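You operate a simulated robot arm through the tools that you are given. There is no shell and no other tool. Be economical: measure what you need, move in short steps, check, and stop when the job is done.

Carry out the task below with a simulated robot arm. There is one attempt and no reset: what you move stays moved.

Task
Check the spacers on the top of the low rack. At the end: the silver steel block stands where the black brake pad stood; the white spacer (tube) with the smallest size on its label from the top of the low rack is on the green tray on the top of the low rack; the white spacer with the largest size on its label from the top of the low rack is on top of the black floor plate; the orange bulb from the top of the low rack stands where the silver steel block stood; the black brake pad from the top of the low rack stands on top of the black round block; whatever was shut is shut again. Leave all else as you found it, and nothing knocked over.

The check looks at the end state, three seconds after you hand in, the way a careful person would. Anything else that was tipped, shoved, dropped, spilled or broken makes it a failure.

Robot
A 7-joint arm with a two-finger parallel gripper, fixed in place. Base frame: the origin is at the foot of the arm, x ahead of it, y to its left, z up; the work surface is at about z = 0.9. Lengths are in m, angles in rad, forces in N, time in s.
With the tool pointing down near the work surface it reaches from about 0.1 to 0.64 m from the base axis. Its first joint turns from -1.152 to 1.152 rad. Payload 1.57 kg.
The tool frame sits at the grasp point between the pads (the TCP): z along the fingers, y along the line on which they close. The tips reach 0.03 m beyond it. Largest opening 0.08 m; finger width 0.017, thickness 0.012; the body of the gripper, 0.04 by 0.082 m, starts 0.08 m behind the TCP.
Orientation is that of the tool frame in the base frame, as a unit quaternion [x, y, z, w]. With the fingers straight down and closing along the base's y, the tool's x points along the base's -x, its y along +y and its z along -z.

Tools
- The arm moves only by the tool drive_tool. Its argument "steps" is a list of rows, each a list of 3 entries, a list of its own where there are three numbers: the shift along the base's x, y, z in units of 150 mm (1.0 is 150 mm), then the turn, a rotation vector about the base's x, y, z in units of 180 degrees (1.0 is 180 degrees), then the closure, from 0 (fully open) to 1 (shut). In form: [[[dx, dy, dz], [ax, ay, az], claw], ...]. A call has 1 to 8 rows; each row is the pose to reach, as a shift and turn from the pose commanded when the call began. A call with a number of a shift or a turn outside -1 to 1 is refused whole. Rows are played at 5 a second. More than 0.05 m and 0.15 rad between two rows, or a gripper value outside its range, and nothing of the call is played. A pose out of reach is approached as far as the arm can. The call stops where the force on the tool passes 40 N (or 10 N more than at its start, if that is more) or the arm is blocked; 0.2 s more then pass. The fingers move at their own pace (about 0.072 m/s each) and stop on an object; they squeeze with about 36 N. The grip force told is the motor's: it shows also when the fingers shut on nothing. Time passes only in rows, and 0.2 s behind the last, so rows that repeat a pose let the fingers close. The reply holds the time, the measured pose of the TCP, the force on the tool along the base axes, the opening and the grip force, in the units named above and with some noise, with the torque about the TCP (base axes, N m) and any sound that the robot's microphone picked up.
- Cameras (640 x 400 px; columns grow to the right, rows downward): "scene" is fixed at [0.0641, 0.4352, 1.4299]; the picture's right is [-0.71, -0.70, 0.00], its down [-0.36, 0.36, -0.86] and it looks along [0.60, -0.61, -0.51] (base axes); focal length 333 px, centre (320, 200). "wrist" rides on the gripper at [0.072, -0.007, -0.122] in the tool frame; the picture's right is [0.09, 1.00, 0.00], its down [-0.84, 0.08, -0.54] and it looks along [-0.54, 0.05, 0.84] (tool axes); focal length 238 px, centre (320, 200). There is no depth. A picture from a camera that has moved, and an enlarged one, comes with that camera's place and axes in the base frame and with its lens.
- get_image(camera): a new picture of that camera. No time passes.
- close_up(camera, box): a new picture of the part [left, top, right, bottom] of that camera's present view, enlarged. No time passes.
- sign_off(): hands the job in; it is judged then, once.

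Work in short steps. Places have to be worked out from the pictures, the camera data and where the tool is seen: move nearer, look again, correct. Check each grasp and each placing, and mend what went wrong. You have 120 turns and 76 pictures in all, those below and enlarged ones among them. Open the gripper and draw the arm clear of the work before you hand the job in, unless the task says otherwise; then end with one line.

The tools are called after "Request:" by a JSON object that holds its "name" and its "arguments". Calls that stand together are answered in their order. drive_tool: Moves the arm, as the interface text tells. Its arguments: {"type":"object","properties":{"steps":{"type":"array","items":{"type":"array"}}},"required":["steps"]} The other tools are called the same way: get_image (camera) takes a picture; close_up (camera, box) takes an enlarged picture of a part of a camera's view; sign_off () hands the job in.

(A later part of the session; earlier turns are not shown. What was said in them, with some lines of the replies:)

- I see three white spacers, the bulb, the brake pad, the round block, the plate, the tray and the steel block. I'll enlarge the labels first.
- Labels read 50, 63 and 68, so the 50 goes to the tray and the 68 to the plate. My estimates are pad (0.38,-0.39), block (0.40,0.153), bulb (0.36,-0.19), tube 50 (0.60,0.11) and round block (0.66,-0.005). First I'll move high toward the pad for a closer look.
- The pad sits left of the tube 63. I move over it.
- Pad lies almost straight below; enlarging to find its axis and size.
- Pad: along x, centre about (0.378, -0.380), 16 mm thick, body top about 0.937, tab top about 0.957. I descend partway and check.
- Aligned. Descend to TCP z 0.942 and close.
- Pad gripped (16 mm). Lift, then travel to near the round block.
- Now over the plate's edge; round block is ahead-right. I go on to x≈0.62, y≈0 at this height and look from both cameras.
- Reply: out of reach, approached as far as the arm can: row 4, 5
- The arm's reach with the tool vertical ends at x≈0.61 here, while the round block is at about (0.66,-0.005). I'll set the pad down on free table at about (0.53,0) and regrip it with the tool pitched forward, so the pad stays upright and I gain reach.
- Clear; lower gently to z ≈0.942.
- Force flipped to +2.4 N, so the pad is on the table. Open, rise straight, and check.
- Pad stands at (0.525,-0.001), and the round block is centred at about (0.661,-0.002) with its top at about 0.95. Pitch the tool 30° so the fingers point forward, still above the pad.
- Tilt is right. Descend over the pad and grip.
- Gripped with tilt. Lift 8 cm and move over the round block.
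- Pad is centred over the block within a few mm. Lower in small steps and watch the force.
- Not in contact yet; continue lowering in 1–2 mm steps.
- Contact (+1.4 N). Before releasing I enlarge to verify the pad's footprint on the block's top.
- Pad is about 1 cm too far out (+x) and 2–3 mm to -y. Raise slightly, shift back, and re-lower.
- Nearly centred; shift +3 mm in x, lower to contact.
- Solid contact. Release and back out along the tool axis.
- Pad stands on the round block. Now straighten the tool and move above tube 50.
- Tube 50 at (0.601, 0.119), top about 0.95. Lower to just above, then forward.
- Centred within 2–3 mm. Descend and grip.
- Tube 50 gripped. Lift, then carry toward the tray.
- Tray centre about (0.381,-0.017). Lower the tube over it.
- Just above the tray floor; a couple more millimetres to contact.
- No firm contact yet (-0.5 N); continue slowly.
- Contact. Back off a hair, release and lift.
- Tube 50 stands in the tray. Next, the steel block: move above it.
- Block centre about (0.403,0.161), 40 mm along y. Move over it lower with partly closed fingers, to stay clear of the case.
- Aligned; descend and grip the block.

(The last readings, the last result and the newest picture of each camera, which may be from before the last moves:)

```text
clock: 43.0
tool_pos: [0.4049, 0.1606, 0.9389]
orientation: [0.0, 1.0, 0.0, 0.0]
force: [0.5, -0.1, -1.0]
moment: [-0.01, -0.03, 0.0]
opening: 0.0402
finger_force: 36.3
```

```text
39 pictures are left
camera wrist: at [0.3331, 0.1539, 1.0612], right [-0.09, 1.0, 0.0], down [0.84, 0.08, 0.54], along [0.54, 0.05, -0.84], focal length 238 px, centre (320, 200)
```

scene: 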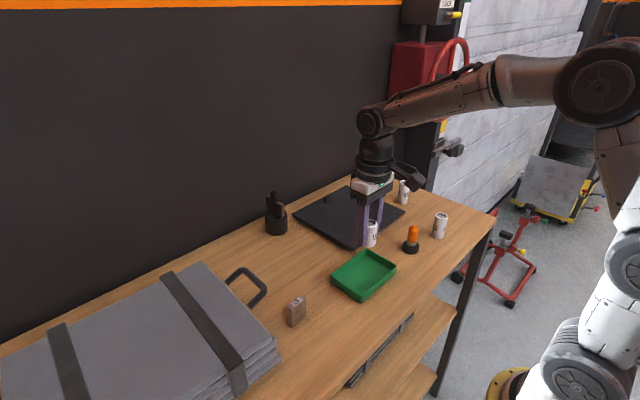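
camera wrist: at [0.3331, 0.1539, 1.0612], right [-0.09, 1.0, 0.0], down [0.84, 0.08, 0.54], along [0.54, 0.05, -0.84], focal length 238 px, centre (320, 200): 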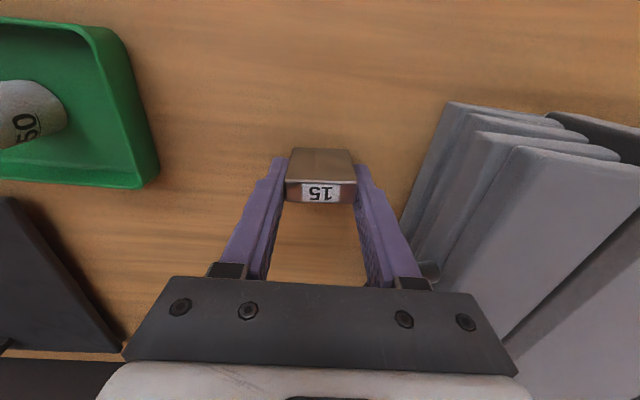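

Block gripped (40 mm), at origin spot (0.405,0.1605). Lift and carry to the pad's old spot (0.3775,-0.380).

Request:
{"name": "drive_tool", "arguments": {"steps": [[[0, 0, 0.25], [0, 0, 0], 1], [[0, 0, 0.5], [0, 0, 0], 1], [[0, 0, 0.75], [0, 0, 0], 1], [[0, -0.25, 0.85], [0, 0, 0], 1], [[0, -0.5, 0.85], [0, 0, 0], 1], [[0, -0.75, 0.85], [0, 0, 0], 1], [[0, -1.0, 0.85], [0, 0, 0], 1]]}}

Request:
{"name": "drive_tool", "arguments": {"steps": [[[-0.03, -0.25, 0], [0, 0, 0], 1], [[-0.06, -0.5, 0], [0, 0, 0], 1], [[-0.09, -0.75, 0], [0, 0, 0], 1], [[-0.12, -1.0, 0], [0, 0, 0], 1]]}}

Request:
{"name": "drive_tool", "arguments": {"steps": [[[-0.02, -0.25, 0], [0, 0, 0], 1], [[-0.04, -0.5, 0], [0, 0, 0], 1], [[-0.06, -0.75, 0], [0, 0, 0], 1], [[-0.06, -1.0, 0], [0, 0, 0], 1]]}}

Request:
{"name": "drive_tool", "arguments": {"steps": [[[0, -0.3, 0], [0, 0, 0], 1], [[0, -0.6, 0], [0, 0, 0], 1], [[0, -0.6, -0.2], [0, 0, 0], 1], [[0, -0.6, -0.2], [0, 0, 0], 1]]}}

Request:
{"name": "get_image", "arguments": {"camera": "wrist"}}

```text
clock: 44.6
tool_pos: [0.4033, 0.0105, 1.0627]
orientation: [-0.001, 1.0, -0.001, 0.0]
force: [-1.1, 0.0, -1.8]
moment: [-0.01, -0.01, -0.01]
opening: 0.0399
finger_force: 36.1
```

```text
clock: 45.6
tool_pos: [0.3885, -0.1401, 1.0644]
orientation: [0.001, 1.0, 0.001, 0.001]
force: [0.8, 0.1, -2.4]
moment: [0.0, -0.02, 0.02]
opening: 0.0401
finger_force: 35.7
```

```text
clock: 46.6
tool_pos: [0.3773, -0.2913, 1.0655]
orientation: [0.0, 1.0, 0.001, 0.0]
force: [-1.2, 0.0, -2.6]
moment: [-0.01, -0.03, 0.01]
opening: 0.0395
finger_force: 36.2
```

```text
clock: 47.6
tool_pos: [0.3791, -0.3822, 1.0344]
orientation: [0.0, 1.0, 0.0, 0.001]
force: [0.1, -1.0, -3.0]
moment: [0.01, 0.0, 0.02]
opening: 0.0403
finger_force: 35.9
```

```text
38 pictures are left
camera wrist: at [0.3062, -0.3884, 1.1558], right [-0.09, 1.0, 0.0], down [0.84, 0.08, 0.54], along [0.54, 0.05, -0.84], focal length 238 px, centre (320, 200)
```

wrist: 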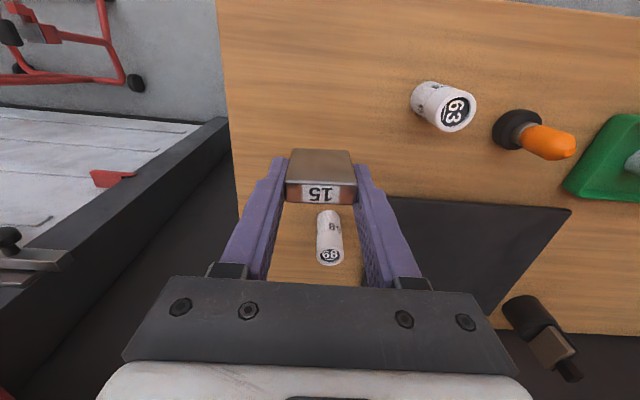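

On target. Lower.

Request:
{"name": "drive_tool", "arguments": {"steps": [[[-0.005, 0.01, -0.2], [0, 0, 0], 1], [[-0.005, 0.01, -0.4], [0, 0, 0], 1], [[-0.005, 0.01, -0.55], [0, 0, 0], 1], [[-0.005, 0.01, -0.61], [0, 0, 0], 1], [[-0.005, 0.01, -0.61], [0, 0, 0], 1]]}}

Request:
{"name": "drive_tool", "arguments": {"steps": [[[0, 0, -0.006], [0, 0, 0], 1], [[0, 0, -0.012], [0, 0, 0], 1], [[0, 0, -0.012], [0, 0, 0], 1]]}}

```text
clock: 48.8
tool_pos: [0.3767, -0.3801, 0.9407]
orientation: [0.0, 1.0, 0.0, 0.001]
force: [-0.2, -0.3, -2.1]
moment: [0.0, -0.01, -0.02]
opening: 0.0398
finger_force: 36.0
```

```text
clock: 49.6
tool_pos: [0.3768, -0.3788, 0.9408]
orientation: [-0.001, 1.0, 0.0, 0.0]
force: [0.9, 0.7, -1.4]
moment: [-0.04, 0.0, 0.03]
opening: 0.0397
finger_force: 35.7
```

Request:
{"name": "drive_tool", "arguments": {"steps": [[[0, 0, -0.006], [0, 0, 0], 1], [[0, 0, -0.012], [0, 0, 0], 1], [[0, 0, -0.012], [0, 0, 0], 1]]}}

```text
clock: 50.4
tool_pos: [0.3777, -0.3801, 0.9389]
orientation: [-0.001, 1.0, 0.001, 0.0]
force: [0.7, 1.1, -2.1]
moment: [0.04, 0.01, -0.05]
opening: 0.0402
finger_force: 35.5
```

Still hanging (-2.1 N). A bit more.

Request:
{"name": "drive_tool", "arguments": {"steps": [[[0, 0, -0.005], [0, 0, 0], 1], [[0, 0, -0.01], [0, 0, 0], 1], [[0, 0, -0.01], [0, 0, 0], 1]]}}

```text
clock: 51.2
tool_pos: [0.3764, -0.38, 0.9383]
orientation: [0.0, 1.0, -0.001, 0.001]
force: [0.4, -1.6, 2.7]
moment: [0.02, 0.0, -0.01]
opening: 0.0399
finger_force: 36.6
```

Contact. Release and rise.

Request:
{"name": "drive_tool", "arguments": {"steps": [[[0, 0, 0], [0, 0, 0], 0.6], [[0, 0, 0], [0, 0, 0], 0.22], [[0, 0, 0], [0, 0, 0], 0.22], [[0, 0, 0], [0, 0, 0], 0.22], [[0, 0, 0.25], [0, 0, 0], 0.22], [[0, 0, 0.5], [0, 0, 0], 0.22], [[0, 0, 0.75], [0, 0, 0], 0.22]]}}

Request:
{"name": "get_image", "arguments": {"camera": "wrist"}}

```text
clock: 52.8
tool_pos: [0.3785, -0.3816, 1.0501]
orientation: [0.0, 1.0, 0.0, 0.0]
force: [-0.4, 0.3, -0.2]
moment: [-0.01, -0.02, 0.02]
opening: 0.0626
finger_force: 0.0
```

```text
37 pictures are left
camera wrist: at [0.3063, -0.387, 1.1722], right [-0.09, 1.0, 0.0], down [0.84, 0.08, 0.54], along [0.54, 0.05, -0.84], focal length 238 px, centre (320, 200)
```

wrist: 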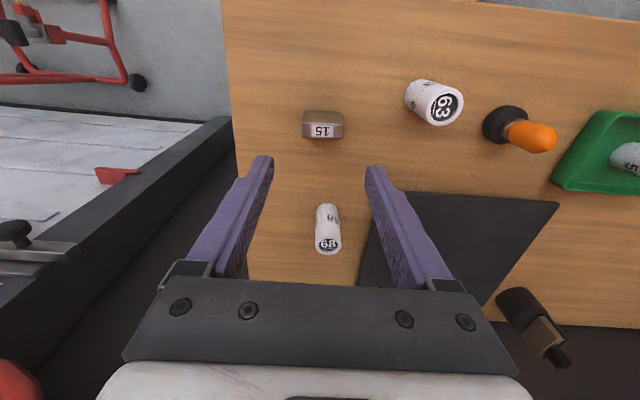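

Block stands on the pad's old spot. Now tube 68 at about (0.50,-0.357): approach above it.

Request:
{"name": "drive_tool", "arguments": {"steps": [[[0.2, 0.05, 0], [0, 0, 0], 0.22], [[0.45, 0.1, 0], [0, 0, 0], 0.22], [[0.65, 0.15, 0], [0, 0, 0], 0.22], [[0.7, 0.16, -0.1], [0, 0, 0], 0.22], [[0.7, 0.16, -0.1], [0, 0, 0], 0.22]]}}

Request:
{"name": "get_image", "arguments": {"camera": "wrist"}}

Request:
{"name": "close_up", "arguments": {"camera": "scene", "box": [290, 160, 480, 270]}}

```text
clock: 54.0
tool_pos: [0.4832, -0.3559, 1.0334]
orientation: [0.0, 1.0, 0.0, 0.0]
force: [0.4, 0.2, -0.7]
moment: [-0.01, 0.01, 0.0]
opening: 0.0623
finger_force: 0.0
```

```text
36 pictures are left
camera wrist: at [0.4104, -0.3616, 1.1567], right [-0.09, 1.0, 0.0], down [0.84, 0.08, 0.54], along [0.54, 0.05, -0.84], focal length 238 px, centre (320, 200)
```

wrist: 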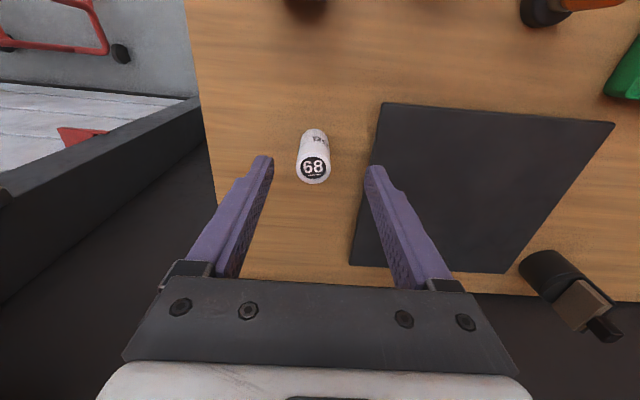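

```text
3.37 times, centred on (385, 215) of scene
camera zoom: at [0.0641, 0.4352, 1.4299], right [-0.71, -0.7, 0.0], down [-0.36, 0.36, -0.86], along [0.6, -0.61, -0.51], focal length 1121 px, centre (101, 150)
```

zoom: 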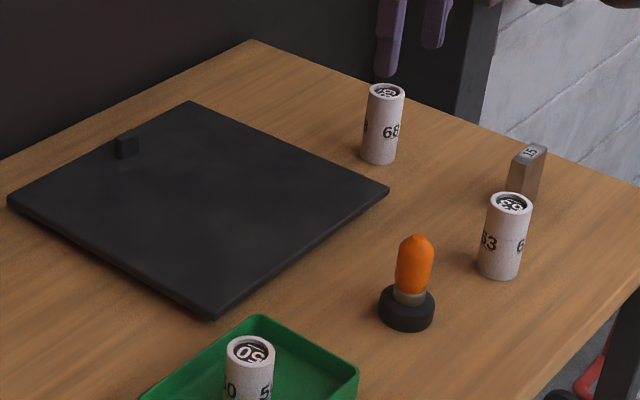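

Tube 68 at (0.4985,-0.3595), 7 cm tall. Align, descend to TCP z 0.95, and grip.

Request:
{"name": "drive_tool", "arguments": {"steps": [[[0.06, -0.022, -0.05], [0, 0, 0], 0.22], [[0.1, -0.022, -0.1], [0, 0, 0], 0.22], [[0.1, -0.022, -0.3], [0, 0, 0], 0.22], [[0.1, -0.022, -0.55], [0, 0, 0], 0.22], [[0.1, -0.022, -0.55], [0, 0, 0], 0.6], [[0.1, -0.022, -0.55], [0, 0, 0], 0.9], [[0.1, -0.022, -0.55], [0, 0, 0], 1], [[0.1, -0.022, -0.55], [0, 0, 0], 1]]}}

Request:
{"name": "get_image", "arguments": {"camera": "wrist"}}

```text
clock: 55.8
tool_pos: [0.4984, -0.3589, 0.9523]
orientation: [0.0, 1.0, -0.001, 0.0]
force: [-0.4, -0.7, 0.7]
moment: [-0.01, -0.05, 0.03]
opening: 0.0294
finger_force: 35.7
```

```text
34 pictures are left
camera wrist: at [0.426, -0.3649, 1.075], right [-0.09, 1.0, 0.0], down [0.84, 0.08, 0.54], along [0.54, 0.05, -0.84], focal length 238 px, centre (320, 200)
```

wrist: 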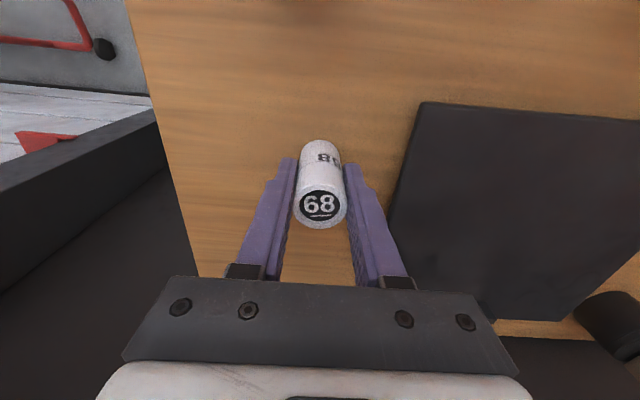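

Gripped. Lift and move over the plate.

Request:
{"name": "drive_tool", "arguments": {"steps": [[[0, 0, 0.2], [0, 0, 0], 1], [[0, 0, 0.35], [0, 0, 0], 1], [[0.03, 0.25, 0.35], [0, 0, 0], 1], [[0.07, 0.5, 0.35], [0, 0, 0], 1], [[0.11, 0.75, 0.35], [0, 0, 0], 1], [[0.15, 1.0, 0.35], [0, 0, 0], 1]]}}

Request:
{"name": "drive_tool", "arguments": {"steps": [[[0.05, 0.12, 0], [0, 0, 0], 1], [[0.05, 0.12, -0.12], [0, 0, 0], 1], [[0.05, 0.12, -0.22], [0, 0, 0], 1], [[0.05, 0.12, -0.22], [0, 0, 0], 1]]}}

Request:
{"name": "close_up", "arguments": {"camera": "scene", "box": [290, 160, 410, 260]}}

```text
clock: 57.2
tool_pos: [0.519, -0.2084, 1.0077]
orientation: [0.0, 1.0, 0.0, 0.0]
force: [0.6, 0.9, -0.9]
moment: [-0.01, -0.03, 0.02]
opening: 0.0299
finger_force: 35.9
```

```text
clock: 58.2
tool_pos: [0.5264, -0.1896, 0.9739]
orientation: [0.0, 1.0, 0.0, 0.0]
force: [0.5, 1.1, -1.0]
moment: [0.02, 0.01, -0.02]
opening: 0.0297
finger_force: 35.8
```

```text
4.00 times, centred on (350, 210) of scene
camera zoom: at [0.0641, 0.4352, 1.4299], right [-0.71, -0.7, 0.0], down [-0.36, 0.36, -0.86], along [0.6, -0.61, -0.51], focal length 1331 px, centre (200, 160)
```

zoom: 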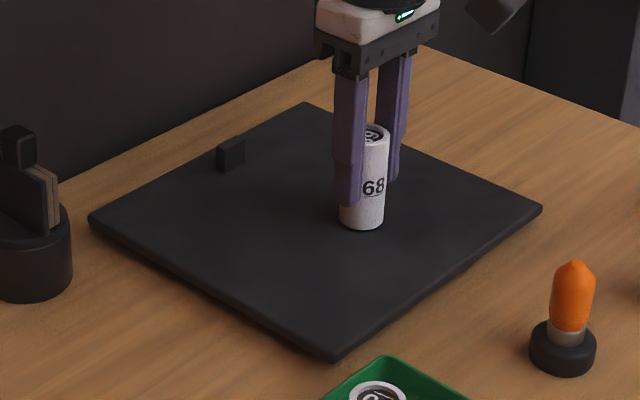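

Lower gently onto the plate (expected contact at TCP about 0.96).

Request:
{"name": "drive_tool", "arguments": {"steps": [[[0, 0, -0.02], [0, 0, 0], 1], [[0, 0, -0.04], [0, 0, 0], 1], [[0, 0, -0.055], [0, 0, 0], 1], [[0, 0, -0.055], [0, 0, 0], 1]]}}

Request:
{"name": "drive_tool", "arguments": {"steps": [[[0, 0, -0.006], [0, 0, 0], 1], [[0, 0, -0.012], [0, 0, 0], 1], [[0, 0, -0.012], [0, 0, 0], 1]]}}

Request:
{"name": "drive_tool", "arguments": {"steps": [[[0, 0, -0.006], [0, 0, 0], 1], [[0, 0, -0.01], [0, 0, 0], 1], [[0, 0, -0.01], [0, 0, 0], 1]]}}

```text
clock: 59.2
tool_pos: [0.5287, -0.1896, 0.9689]
orientation: [0.0, 1.0, -0.001, 0.005]
force: [-0.9, 3.9, 27.2]
moment: [0.19, -0.06, 0.03]
opening: 0.0298
finger_force: 36.2
```

```text
clock: 60.0
tool_pos: [0.5283, -0.1906, 0.9661]
orientation: [0.0, 1.0, -0.002, 0.004]
force: [-1.8, 2.1, 28.0]
moment: [0.13, -0.09, 0.03]
opening: 0.0299
finger_force: 35.7
```

```text
clock: 60.8
tool_pos: [0.5285, -0.1911, 0.9635]
orientation: [0.0, 1.0, -0.001, 0.004]
force: [-0.9, 4.2, 26.5]
moment: [0.23, -0.06, -0.01]
opening: 0.0297
finger_force: 35.7
```

Contact came higher (plate top ≈0.917) and the tube slid slightly in the grip. Relieve the load and look.

Request:
{"name": "drive_tool", "arguments": {"steps": [[[0, 0, 0.005], [0, 0, 0], 1], [[0, 0, 0.01], [0, 0, 0], 1], [[0, 0, 0.01], [0, 0, 0], 1]]}}

Request:
{"name": "close_up", "arguments": {"camera": "scene", "box": [290, 160, 410, 260]}}

```text
clock: 61.6
tool_pos: [0.5274, -0.1907, 0.9644]
orientation: [0.0, 1.0, 0.0, 0.003]
force: [2.4, 3.1, 24.0]
moment: [0.14, -0.28, -0.01]
opening: 0.0299
finger_force: 36.3
```

```text
4.00 times, centred on (350, 210) of scene
camera zoom: at [0.0637, 0.4354, 1.4299], right [-0.71, -0.7, 0.0], down [-0.36, 0.36, -0.86], along [0.6, -0.61, -0.51], focal length 1331 px, centre (200, 160)
```

zoom: 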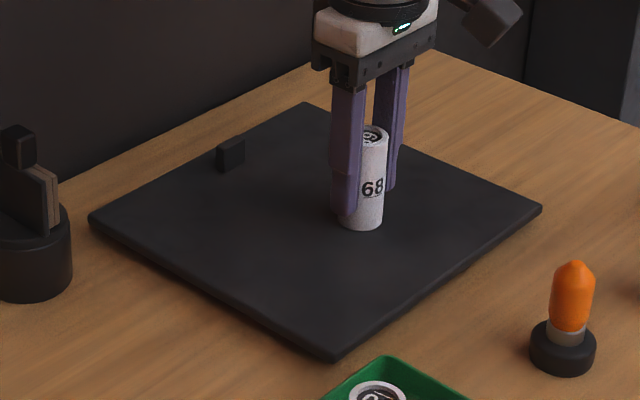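

Plate unmoved. Raise more to unload before releasing.

Request:
{"name": "drive_tool", "arguments": {"steps": [[[0, 0, 0.008], [0, 0, 0], 1], [[0, 0, 0.013], [0, 0, 0], 1], [[0, 0, 0.013], [0, 0, 0], 1]]}}

```text
clock: 62.4
tool_pos: [0.5275, -0.1912, 0.9649]
orientation: [0.0, 1.0, 0.0, 0.0]
force: [4.1, -2.6, 16.1]
moment: [-0.06, -0.35, -0.03]
opening: 0.0294
finger_force: 35.7
```

Request:
{"name": "drive_tool", "arguments": {"steps": [[[0, 0, 0.007], [0, 0, 0], 1], [[0, 0, 0.012], [0, 0, 0], 1], [[0, 0, 0.012], [0, 0, 0], 1]]}}

```text
clock: 63.2
tool_pos: [0.5259, -0.1898, 0.9644]
orientation: [0.0, 1.0, 0.001, -0.002]
force: [1.9, -0.3, 5.6]
moment: [-0.04, -0.16, 0.0]
opening: 0.03
finger_force: 36.1
```

Nearly unloaded (5.6 N). Release gradually and rise.

Request:
{"name": "drive_tool", "arguments": {"steps": [[[0, 0, 0.003], [0, 0, 0], 0.8], [[0, 0, 0.003], [0, 0, 0], 0.5], [[0, 0, 0.003], [0, 0, 0], 0.25], [[0, 0, 0.003], [0, 0, 0], 0.25], [[0, 0, 0.15], [0, 0, 0], 0.25], [[0, 0, 0.35], [0, 0, 0], 0.25], [[0, 0, 0.55], [0, 0, 0], 0.25]]}}

Request:
{"name": "get_image", "arguments": {"camera": "scene"}}

Request:
{"name": "get_image", "arguments": {"camera": "wrist"}}

```text
clock: 64.8
tool_pos: [0.5273, -0.1923, 1.05]
orientation: [-0.001, 1.0, 0.0, 0.0]
force: [0.0, -0.2, -0.3]
moment: [-0.03, 0.01, 0.02]
opening: 0.0601
finger_force: 0.1
```

```text
31 pictures are left
```

scene: 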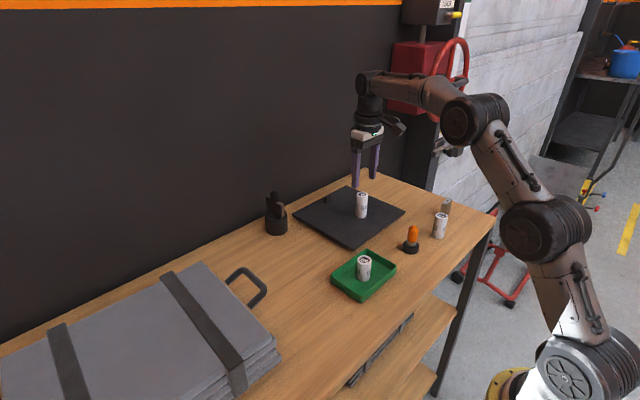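

```text
30 pictures are left
camera wrist: at [0.4543, -0.1981, 1.1719], right [-0.09, 1.0, 0.0], down [0.84, 0.08, 0.54], along [0.54, 0.05, -0.84], focal length 238 px, centre (320, 200)
```

wrist: 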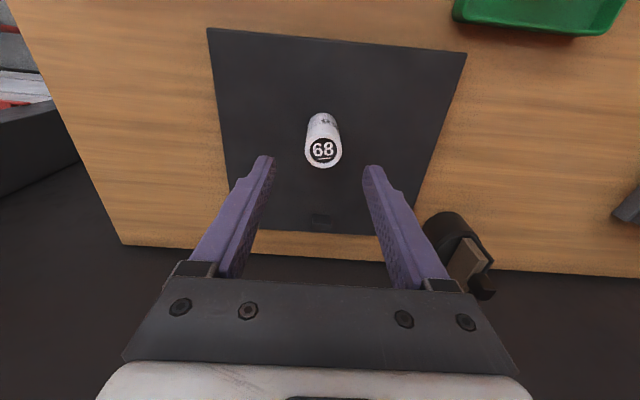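

Tube 68 stands on the plate. Now move to the bulb at about (0.358,-0.179).

Request:
{"name": "drive_tool", "arguments": {"steps": [[[-0.1, 0, 0.1], [0, 0, 0], 0], [[-0.4, 0, 0.1], [0, 0, 0], 0], [[-0.7, 0.05, 0.1], [0, 0, 0], 0], [[-1.0, 0.09, 0.1], [0, 0, 0], 0], [[-1.0, 0.09, 0.0], [0, 0, 0], 0], [[-1.0, 0.09, 0.0], [0, 0, 0], 0]]}}

Request:
{"name": "get_image", "arguments": {"camera": "wrist"}}

```text
clock: 66.2
tool_pos: [0.3778, -0.1776, 1.0498]
orientation: [0.001, 1.0, 0.0, 0.0]
force: [0.0, 0.7, 0.0]
moment: [0.03, 0.01, 0.01]
opening: 0.0802
finger_force: 0.0
```

```text
29 pictures are left
camera wrist: at [0.3059, -0.1831, 1.1707], right [-0.09, 1.0, 0.0], down [0.84, 0.08, 0.54], along [0.54, 0.05, -0.84], focal length 238 px, centre (320, 200)
```

wrist: 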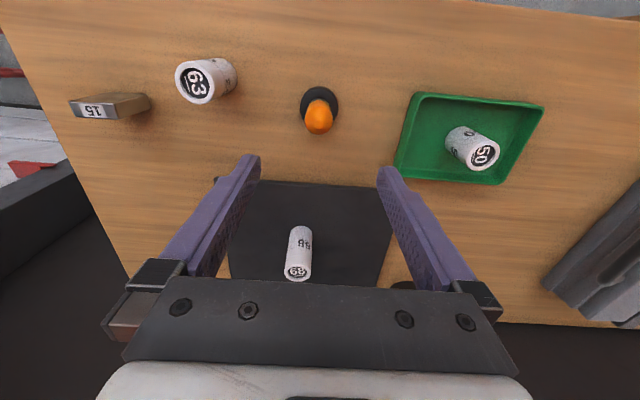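

Bulb base about (0.354,-0.179). Align and lower partly, then enlarge.

Request:
{"name": "drive_tool", "arguments": {"steps": [[[-0.08, -0.005, 0], [0, 0, 0], 0], [[-0.155, -0.005, -0.1], [0, 0, 0], 0], [[-0.155, -0.005, -0.3], [0, 0, 0], 0], [[-0.155, -0.005, -0.3], [0, 0, 0], 0]]}}

Request:
{"name": "close_up", "arguments": {"camera": "wrist", "box": [220, 60, 420, 220]}}

Request:
{"name": "close_up", "arguments": {"camera": "scene", "box": [380, 200, 440, 270]}}

```text
clock: 67.2
tool_pos: [0.3559, -0.1779, 1.0048]
orientation: [-0.001, 1.0, 0.0, 0.0]
force: [-0.7, 0.1, -0.2]
moment: [0.0, 0.0, 0.02]
opening: 0.0799
finger_force: 0.1
```

```text
2.50 times, centred on (320, 140) of wrist
camera zoom: at [0.284, -0.1842, 1.126], right [-0.09, 1.0, 0.0], down [0.84, 0.08, 0.54], along [0.54, 0.05, -0.84], focal length 596 px, centre (320, 350)
```

zoom: 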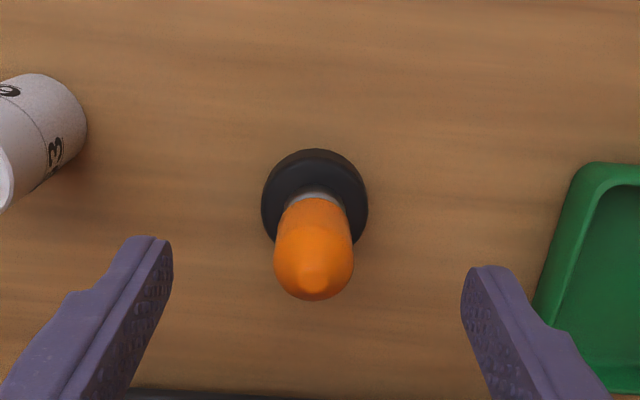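

```text
5.71 times, centred on (410, 235) of scene
camera zoom: at [0.0641, 0.4352, 1.4299], right [-0.71, -0.7, 0.0], down [-0.36, 0.36, -0.86], along [0.6, -0.61, -0.51], focal length 1901 px, centre (-194, 0)
```

zoom: 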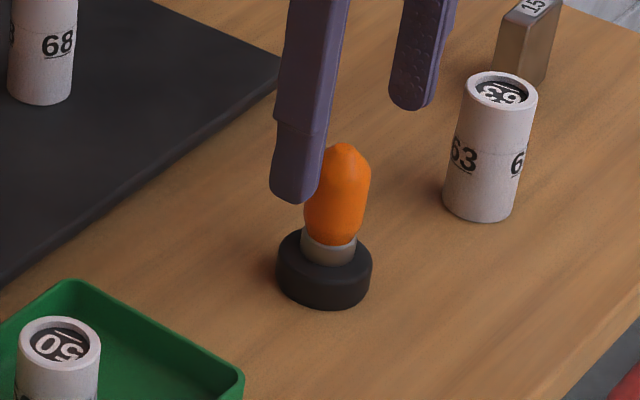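

Aligned with the dark base. Descend to TCP z 0.934 and grip the base (not the bulb).

Request:
{"name": "drive_tool", "arguments": {"steps": [[[0, -0.01, -0.2], [0, 0, 0], 0], [[0, -0.01, -0.4], [0, 0, 0], 0], [[0, -0.01, -0.465], [0, 0, 0], 0], [[0, -0.01, -0.465], [0, 0, 0], 0.3], [[0, -0.01, -0.465], [0, 0, 0], 0.6], [[0, -0.01, -0.465], [0, 0, 0], 1], [[0, -0.01, -0.465], [0, 0, 0], 1]]}}

Request:
{"name": "get_image", "arguments": {"camera": "wrist"}}

Request:
{"name": "close_up", "arguments": {"camera": "scene", "box": [380, 200, 440, 270]}}

```text
clock: 68.8
tool_pos: [0.3558, -0.1772, 0.9333]
orientation: [0.0, 1.0, 0.0, 0.0]
force: [0.1, -0.3, 0.1]
moment: [0.01, -0.02, 0.02]
opening: 0.0384
finger_force: 35.6
```

```text
26 pictures are left
camera wrist: at [0.2825, -0.1838, 1.054], right [-0.09, 1.0, 0.0], down [0.84, 0.08, 0.54], along [0.54, 0.05, -0.84], focal length 238 px, centre (320, 200)
```

wrist: 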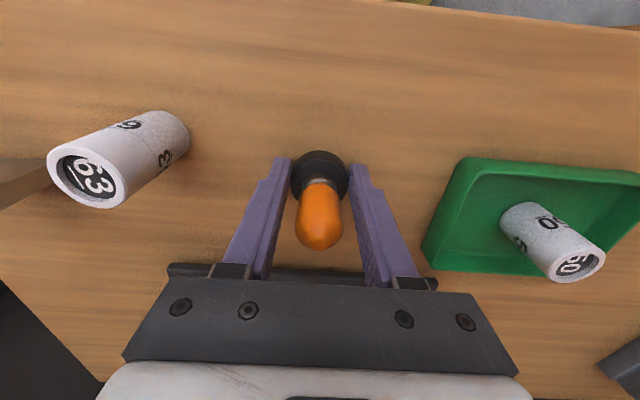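

```text
5.71 times, centred on (410, 235) of scene
camera zoom: at [0.0641, 0.4352, 1.4299], right [-0.71, -0.7, 0.0], down [-0.36, 0.36, -0.86], along [0.6, -0.61, -0.51], focal length 1901 px, centre (-194, 0)
```

zoom: 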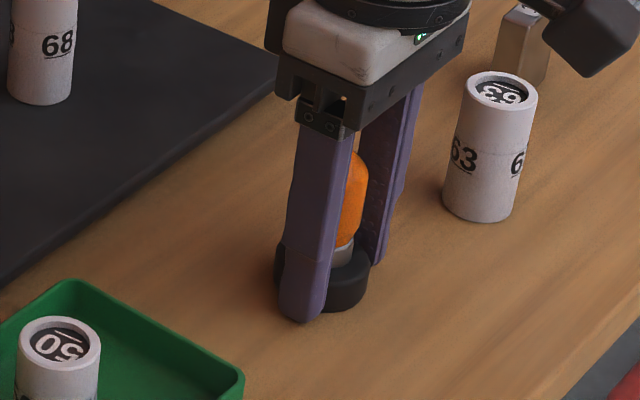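

Bulb gripped by its base. Lift and carry toward the block's old spot (0.405, 0.1605).

Request:
{"name": "drive_tool", "arguments": {"steps": [[[0, 0, 0.25], [0, 0, 0], 1], [[0, 0, 0.5], [0, 0, 0], 1], [[0, 0, 0.75], [0, 0, 0], 1], [[0, 0.2, 0.75], [0, 0, 0], 1], [[0.05, 0.45, 0.75], [0, 0, 0], 1], [[0.1, 0.7, 0.75], [0, 0, 0], 1], [[0.15, 1.0, 0.75], [0, 0, 0], 1]]}}

Request:
{"name": "drive_tool", "arguments": {"steps": [[[0.04, 0.25, 0], [0, 0, 0], 1], [[0.09, 0.5, 0], [0, 0, 0], 1], [[0.13, 0.75, 0], [0, 0, 0], 1], [[0.17, 1.0, 0], [0, 0, 0], 1]]}}

Request:
{"name": "drive_tool", "arguments": {"steps": [[[0, 0.12, 0], [0, 0, 0], 1], [[0, 0.25, 0], [0, 0, 0], 1], [[0, 0.25, -0.2], [0, 0, 0], 1], [[0, 0.25, -0.4], [0, 0, 0], 1], [[0, 0.25, -0.4], [0, 0, 0], 1]]}}

Request:
{"name": "get_image", "arguments": {"camera": "wrist"}}

```text
clock: 70.4
tool_pos: [0.3752, -0.0281, 1.048]
orientation: [0.0, 1.0, -0.001, 0.0]
force: [-0.3, -0.6, -1.1]
moment: [-0.02, -0.02, 0.02]
opening: 0.0382
finger_force: 36.6
```

```text
clock: 71.4
tool_pos: [0.4031, 0.1204, 1.0483]
orientation: [0.0, 1.0, 0.0, 0.0]
force: [0.2, 0.0, -0.8]
moment: [-0.04, 0.04, 0.02]
opening: 0.0384
finger_force: 36.1
```

```text
clock: 72.6
tool_pos: [0.4042, 0.1577, 0.9882]
orientation: [-0.001, 1.0, 0.0, 0.0]
force: [0.0, -0.5, -1.1]
moment: [0.0, 0.0, -0.01]
opening: 0.0378
finger_force: 35.6
```

```text
24 pictures are left
camera wrist: at [0.3323, 0.1531, 1.11], right [-0.09, 1.0, 0.0], down [0.84, 0.08, 0.54], along [0.54, 0.05, -0.84], focal length 238 px, centre (320, 200)
```

wrist: 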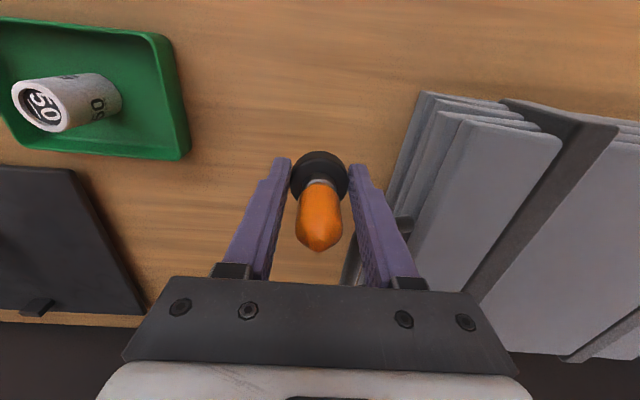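

Position good (add ~2 mm in y). Lower to just above contact (z≈0.934).

Request:
{"name": "drive_tool", "arguments": {"steps": [[[0.005, 0.014, -0.15], [0, 0, 0], 1], [[0.005, 0.014, -0.28], [0, 0, 0], 1], [[0.005, 0.014, -0.345], [0, 0, 0], 1], [[0.005, 0.014, -0.345], [0, 0, 0], 1]]}}

Request:
{"name": "drive_tool", "arguments": {"steps": [[[0, 0, -0.006], [0, 0, 0], 1], [[0, 0, -0.01], [0, 0, 0], 1], [[0, 0, -0.01], [0, 0, 0], 1]]}}

```text
clock: 73.6
tool_pos: [0.4023, 0.1581, 0.9341]
orientation: [0.0, 1.0, 0.0, 0.0]
force: [1.3, -0.1, -0.7]
moment: [-0.03, 0.0, 0.04]
opening: 0.0383
finger_force: 36.3
```

```text
clock: 74.4
tool_pos: [0.4033, 0.1594, 0.9335]
orientation: [-0.001, 1.0, 0.0, 0.0]
force: [0.4, -1.0, -0.4]
moment: [0.01, 0.0, 0.0]
opening: 0.0386
finger_force: 36.1
```

Request:
{"name": "drive_tool", "arguments": {"steps": [[[0, 0, -0.005], [0, 0, 0], 1], [[0, 0, -0.01], [0, 0, 0], 1], [[0, 0, -0.01], [0, 0, 0], 1]]}}

```text
clock: 75.2
tool_pos: [0.403, 0.1587, 0.9313]
orientation: [0.0, 1.0, 0.0, 0.001]
force: [1.5, 1.0, 2.8]
moment: [0.07, 0.02, -0.01]
opening: 0.0384
finger_force: 35.8
```

Contact. Release with limited opening and lift straight up.

Request:
{"name": "drive_tool", "arguments": {"steps": [[[0, 0, 0], [0, 0, 0], 0.6], [[0, 0, 0], [0, 0, 0], 0.28], [[0, 0, 0], [0, 0, 0], 0.28], [[0, 0, 0], [0, 0, 0], 0.28], [[0, 0, 0.25], [0, 0, 0], 0.28], [[0, 0, 0.5], [0, 0, 0], 0.28], [[0, 0, 0.8], [0, 0, 0], 0.28]]}}

Request:
{"name": "get_image", "arguments": {"camera": "wrist"}}

```text
clock: 76.8
tool_pos: [0.4015, 0.1613, 1.0501]
orientation: [-0.001, 1.0, 0.0, 0.0]
force: [0.0, 0.2, 0.3]
moment: [0.0, 0.0, 0.0]
opening: 0.0574
finger_force: 0.0
```

```text
23 pictures are left
camera wrist: at [0.3295, 0.1551, 1.1722], right [-0.09, 1.0, 0.0], down [0.84, 0.08, 0.54], along [0.54, 0.05, -0.84], focal length 238 px, centre (320, 200)
```

wrist: 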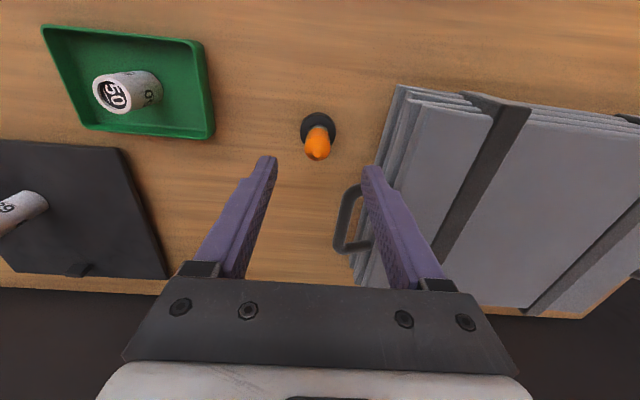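

Bulb stands in place. Raise the arm clear and take a final look.

Request:
{"name": "drive_tool", "arguments": {"steps": [[[0, 0, 0.3], [0, 0, 0], 0], [[0, 0, 0.6], [0, 0, 0], 0], [[0, 0, 0.9], [0, 0, 0], 0], [[0, -0.3, 0.9], [0, 0, 0], 0], [[0, -0.6, 0.9], [0, 0, 0], 0], [[0, -0.9, 0.9], [0, 0, 0], 0]]}}

Request:
{"name": "get_image", "arguments": {"camera": "scene"}}

Request:
{"name": "close_up", "arguments": {"camera": "scene", "box": [240, 160, 480, 330]}}

Request:
{"name": "get_image", "arguments": {"camera": "wrist"}}

```text
clock: 78.2
tool_pos: [0.3995, 0.0247, 1.1876]
orientation: [0.001, 1.0, 0.0, 0.0]
force: [-0.8, -1.2, -0.3]
moment: [-0.04, 0.0, -0.02]
opening: 0.08
finger_force: 0.1
```

```text
22 pictures are left
```

scene: 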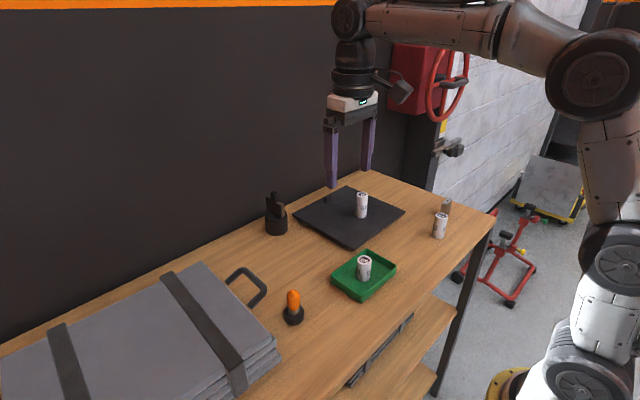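

```text
2.35 times, centred on (360, 245) of scene
camera zoom: at [0.0641, 0.4352, 1.4299], right [-0.71, -0.7, 0.0], down [-0.36, 0.36, -0.86], along [0.6, -0.61, -0.51], focal length 783 px, centre (226, 94)
```

zoom: 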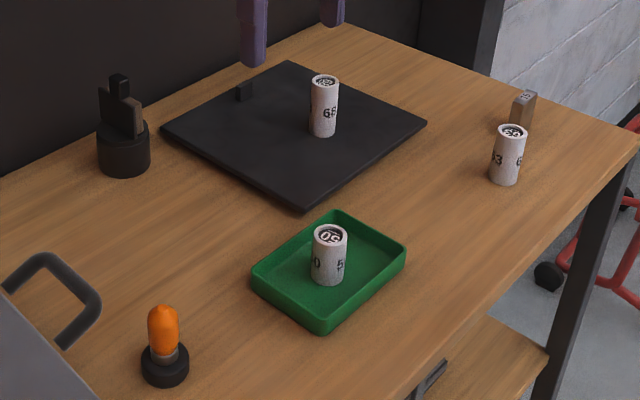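

```text
20 pictures are left
camera wrist: at [0.3276, 0.019, 1.3097], right [-0.09, 1.0, 0.0], down [0.84, 0.08, 0.54], along [0.54, 0.05, -0.84], focal length 238 px, centre (320, 200)
```

wrist: 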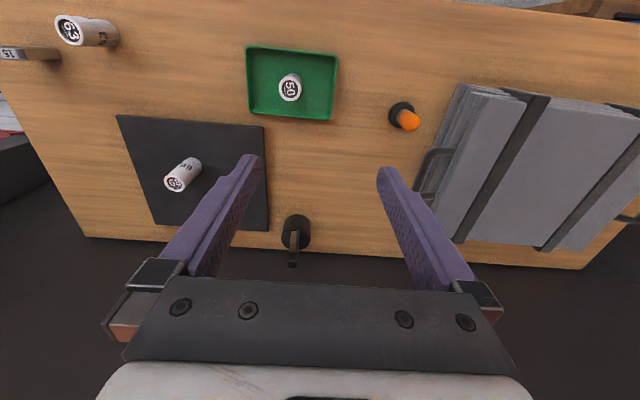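

Everything stands in place. I'll make one quick check that no further spacer is hidden behind the case at the left end.

Request:
{"name": "drive_tool", "arguments": {"steps": [[[0, 0.25, 0], [0, 0, 0], 0], [[0, 0.5, 0], [0, 0, 0], 0], [[0, 0.75, 0], [0, 0, 0], 0], [[0, 1.0, 0], [0, 0, 0], 0]]}}

Request:
{"name": "drive_tool", "arguments": {"steps": [[[0, 0.25, 0], [0, 0, 0], 0], [[0, 0.5, 0], [0, 0, 0], 0], [[0, 0.75, 0], [0, 0, 0], 0], [[0, 1.0, 0], [0, 0, 0], 0]]}}

Request:
{"name": "get_image", "arguments": {"camera": "wrist"}}

```text
clock: 79.2
tool_pos: [0.4019, 0.1765, 1.1872]
orientation: [0.0, 1.0, 0.001, 0.0]
force: [-0.2, -0.4, -0.5]
moment: [0.0, 0.01, 0.03]
opening: 0.0802
finger_force: 0.1
```

```text
clock: 80.2
tool_pos: [0.4012, 0.3235, 1.1883]
orientation: [0.0, 1.0, 0.0, 0.0]
force: [0.4, 0.5, 0.7]
moment: [-0.01, -0.02, -0.02]
opening: 0.0801
finger_force: 0.1
```

```text
19 pictures are left
camera wrist: at [0.329, 0.3184, 1.3111], right [-0.09, 1.0, 0.0], down [0.84, 0.08, 0.54], along [0.54, 0.05, -0.84], focal length 238 px, centre (320, 200)
```

wrist: 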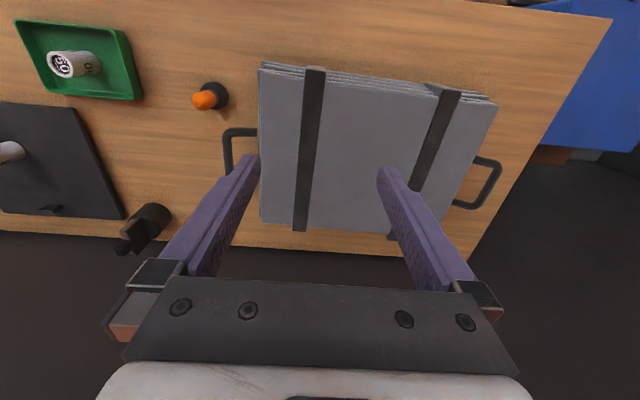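

No other spacers are there. The gripper is open and the arm is high and clear, so I'm handing in.

Request:
{"name": "sign_off", "arguments": {}}

```text
The job is handed in.
```

All the moves are done and handed in: block on the pad's old spot, tube 50 in the tray, tube 68 on the plate, bulb on the block's old spot, pad on the round block; nothing was knocked over or opened.
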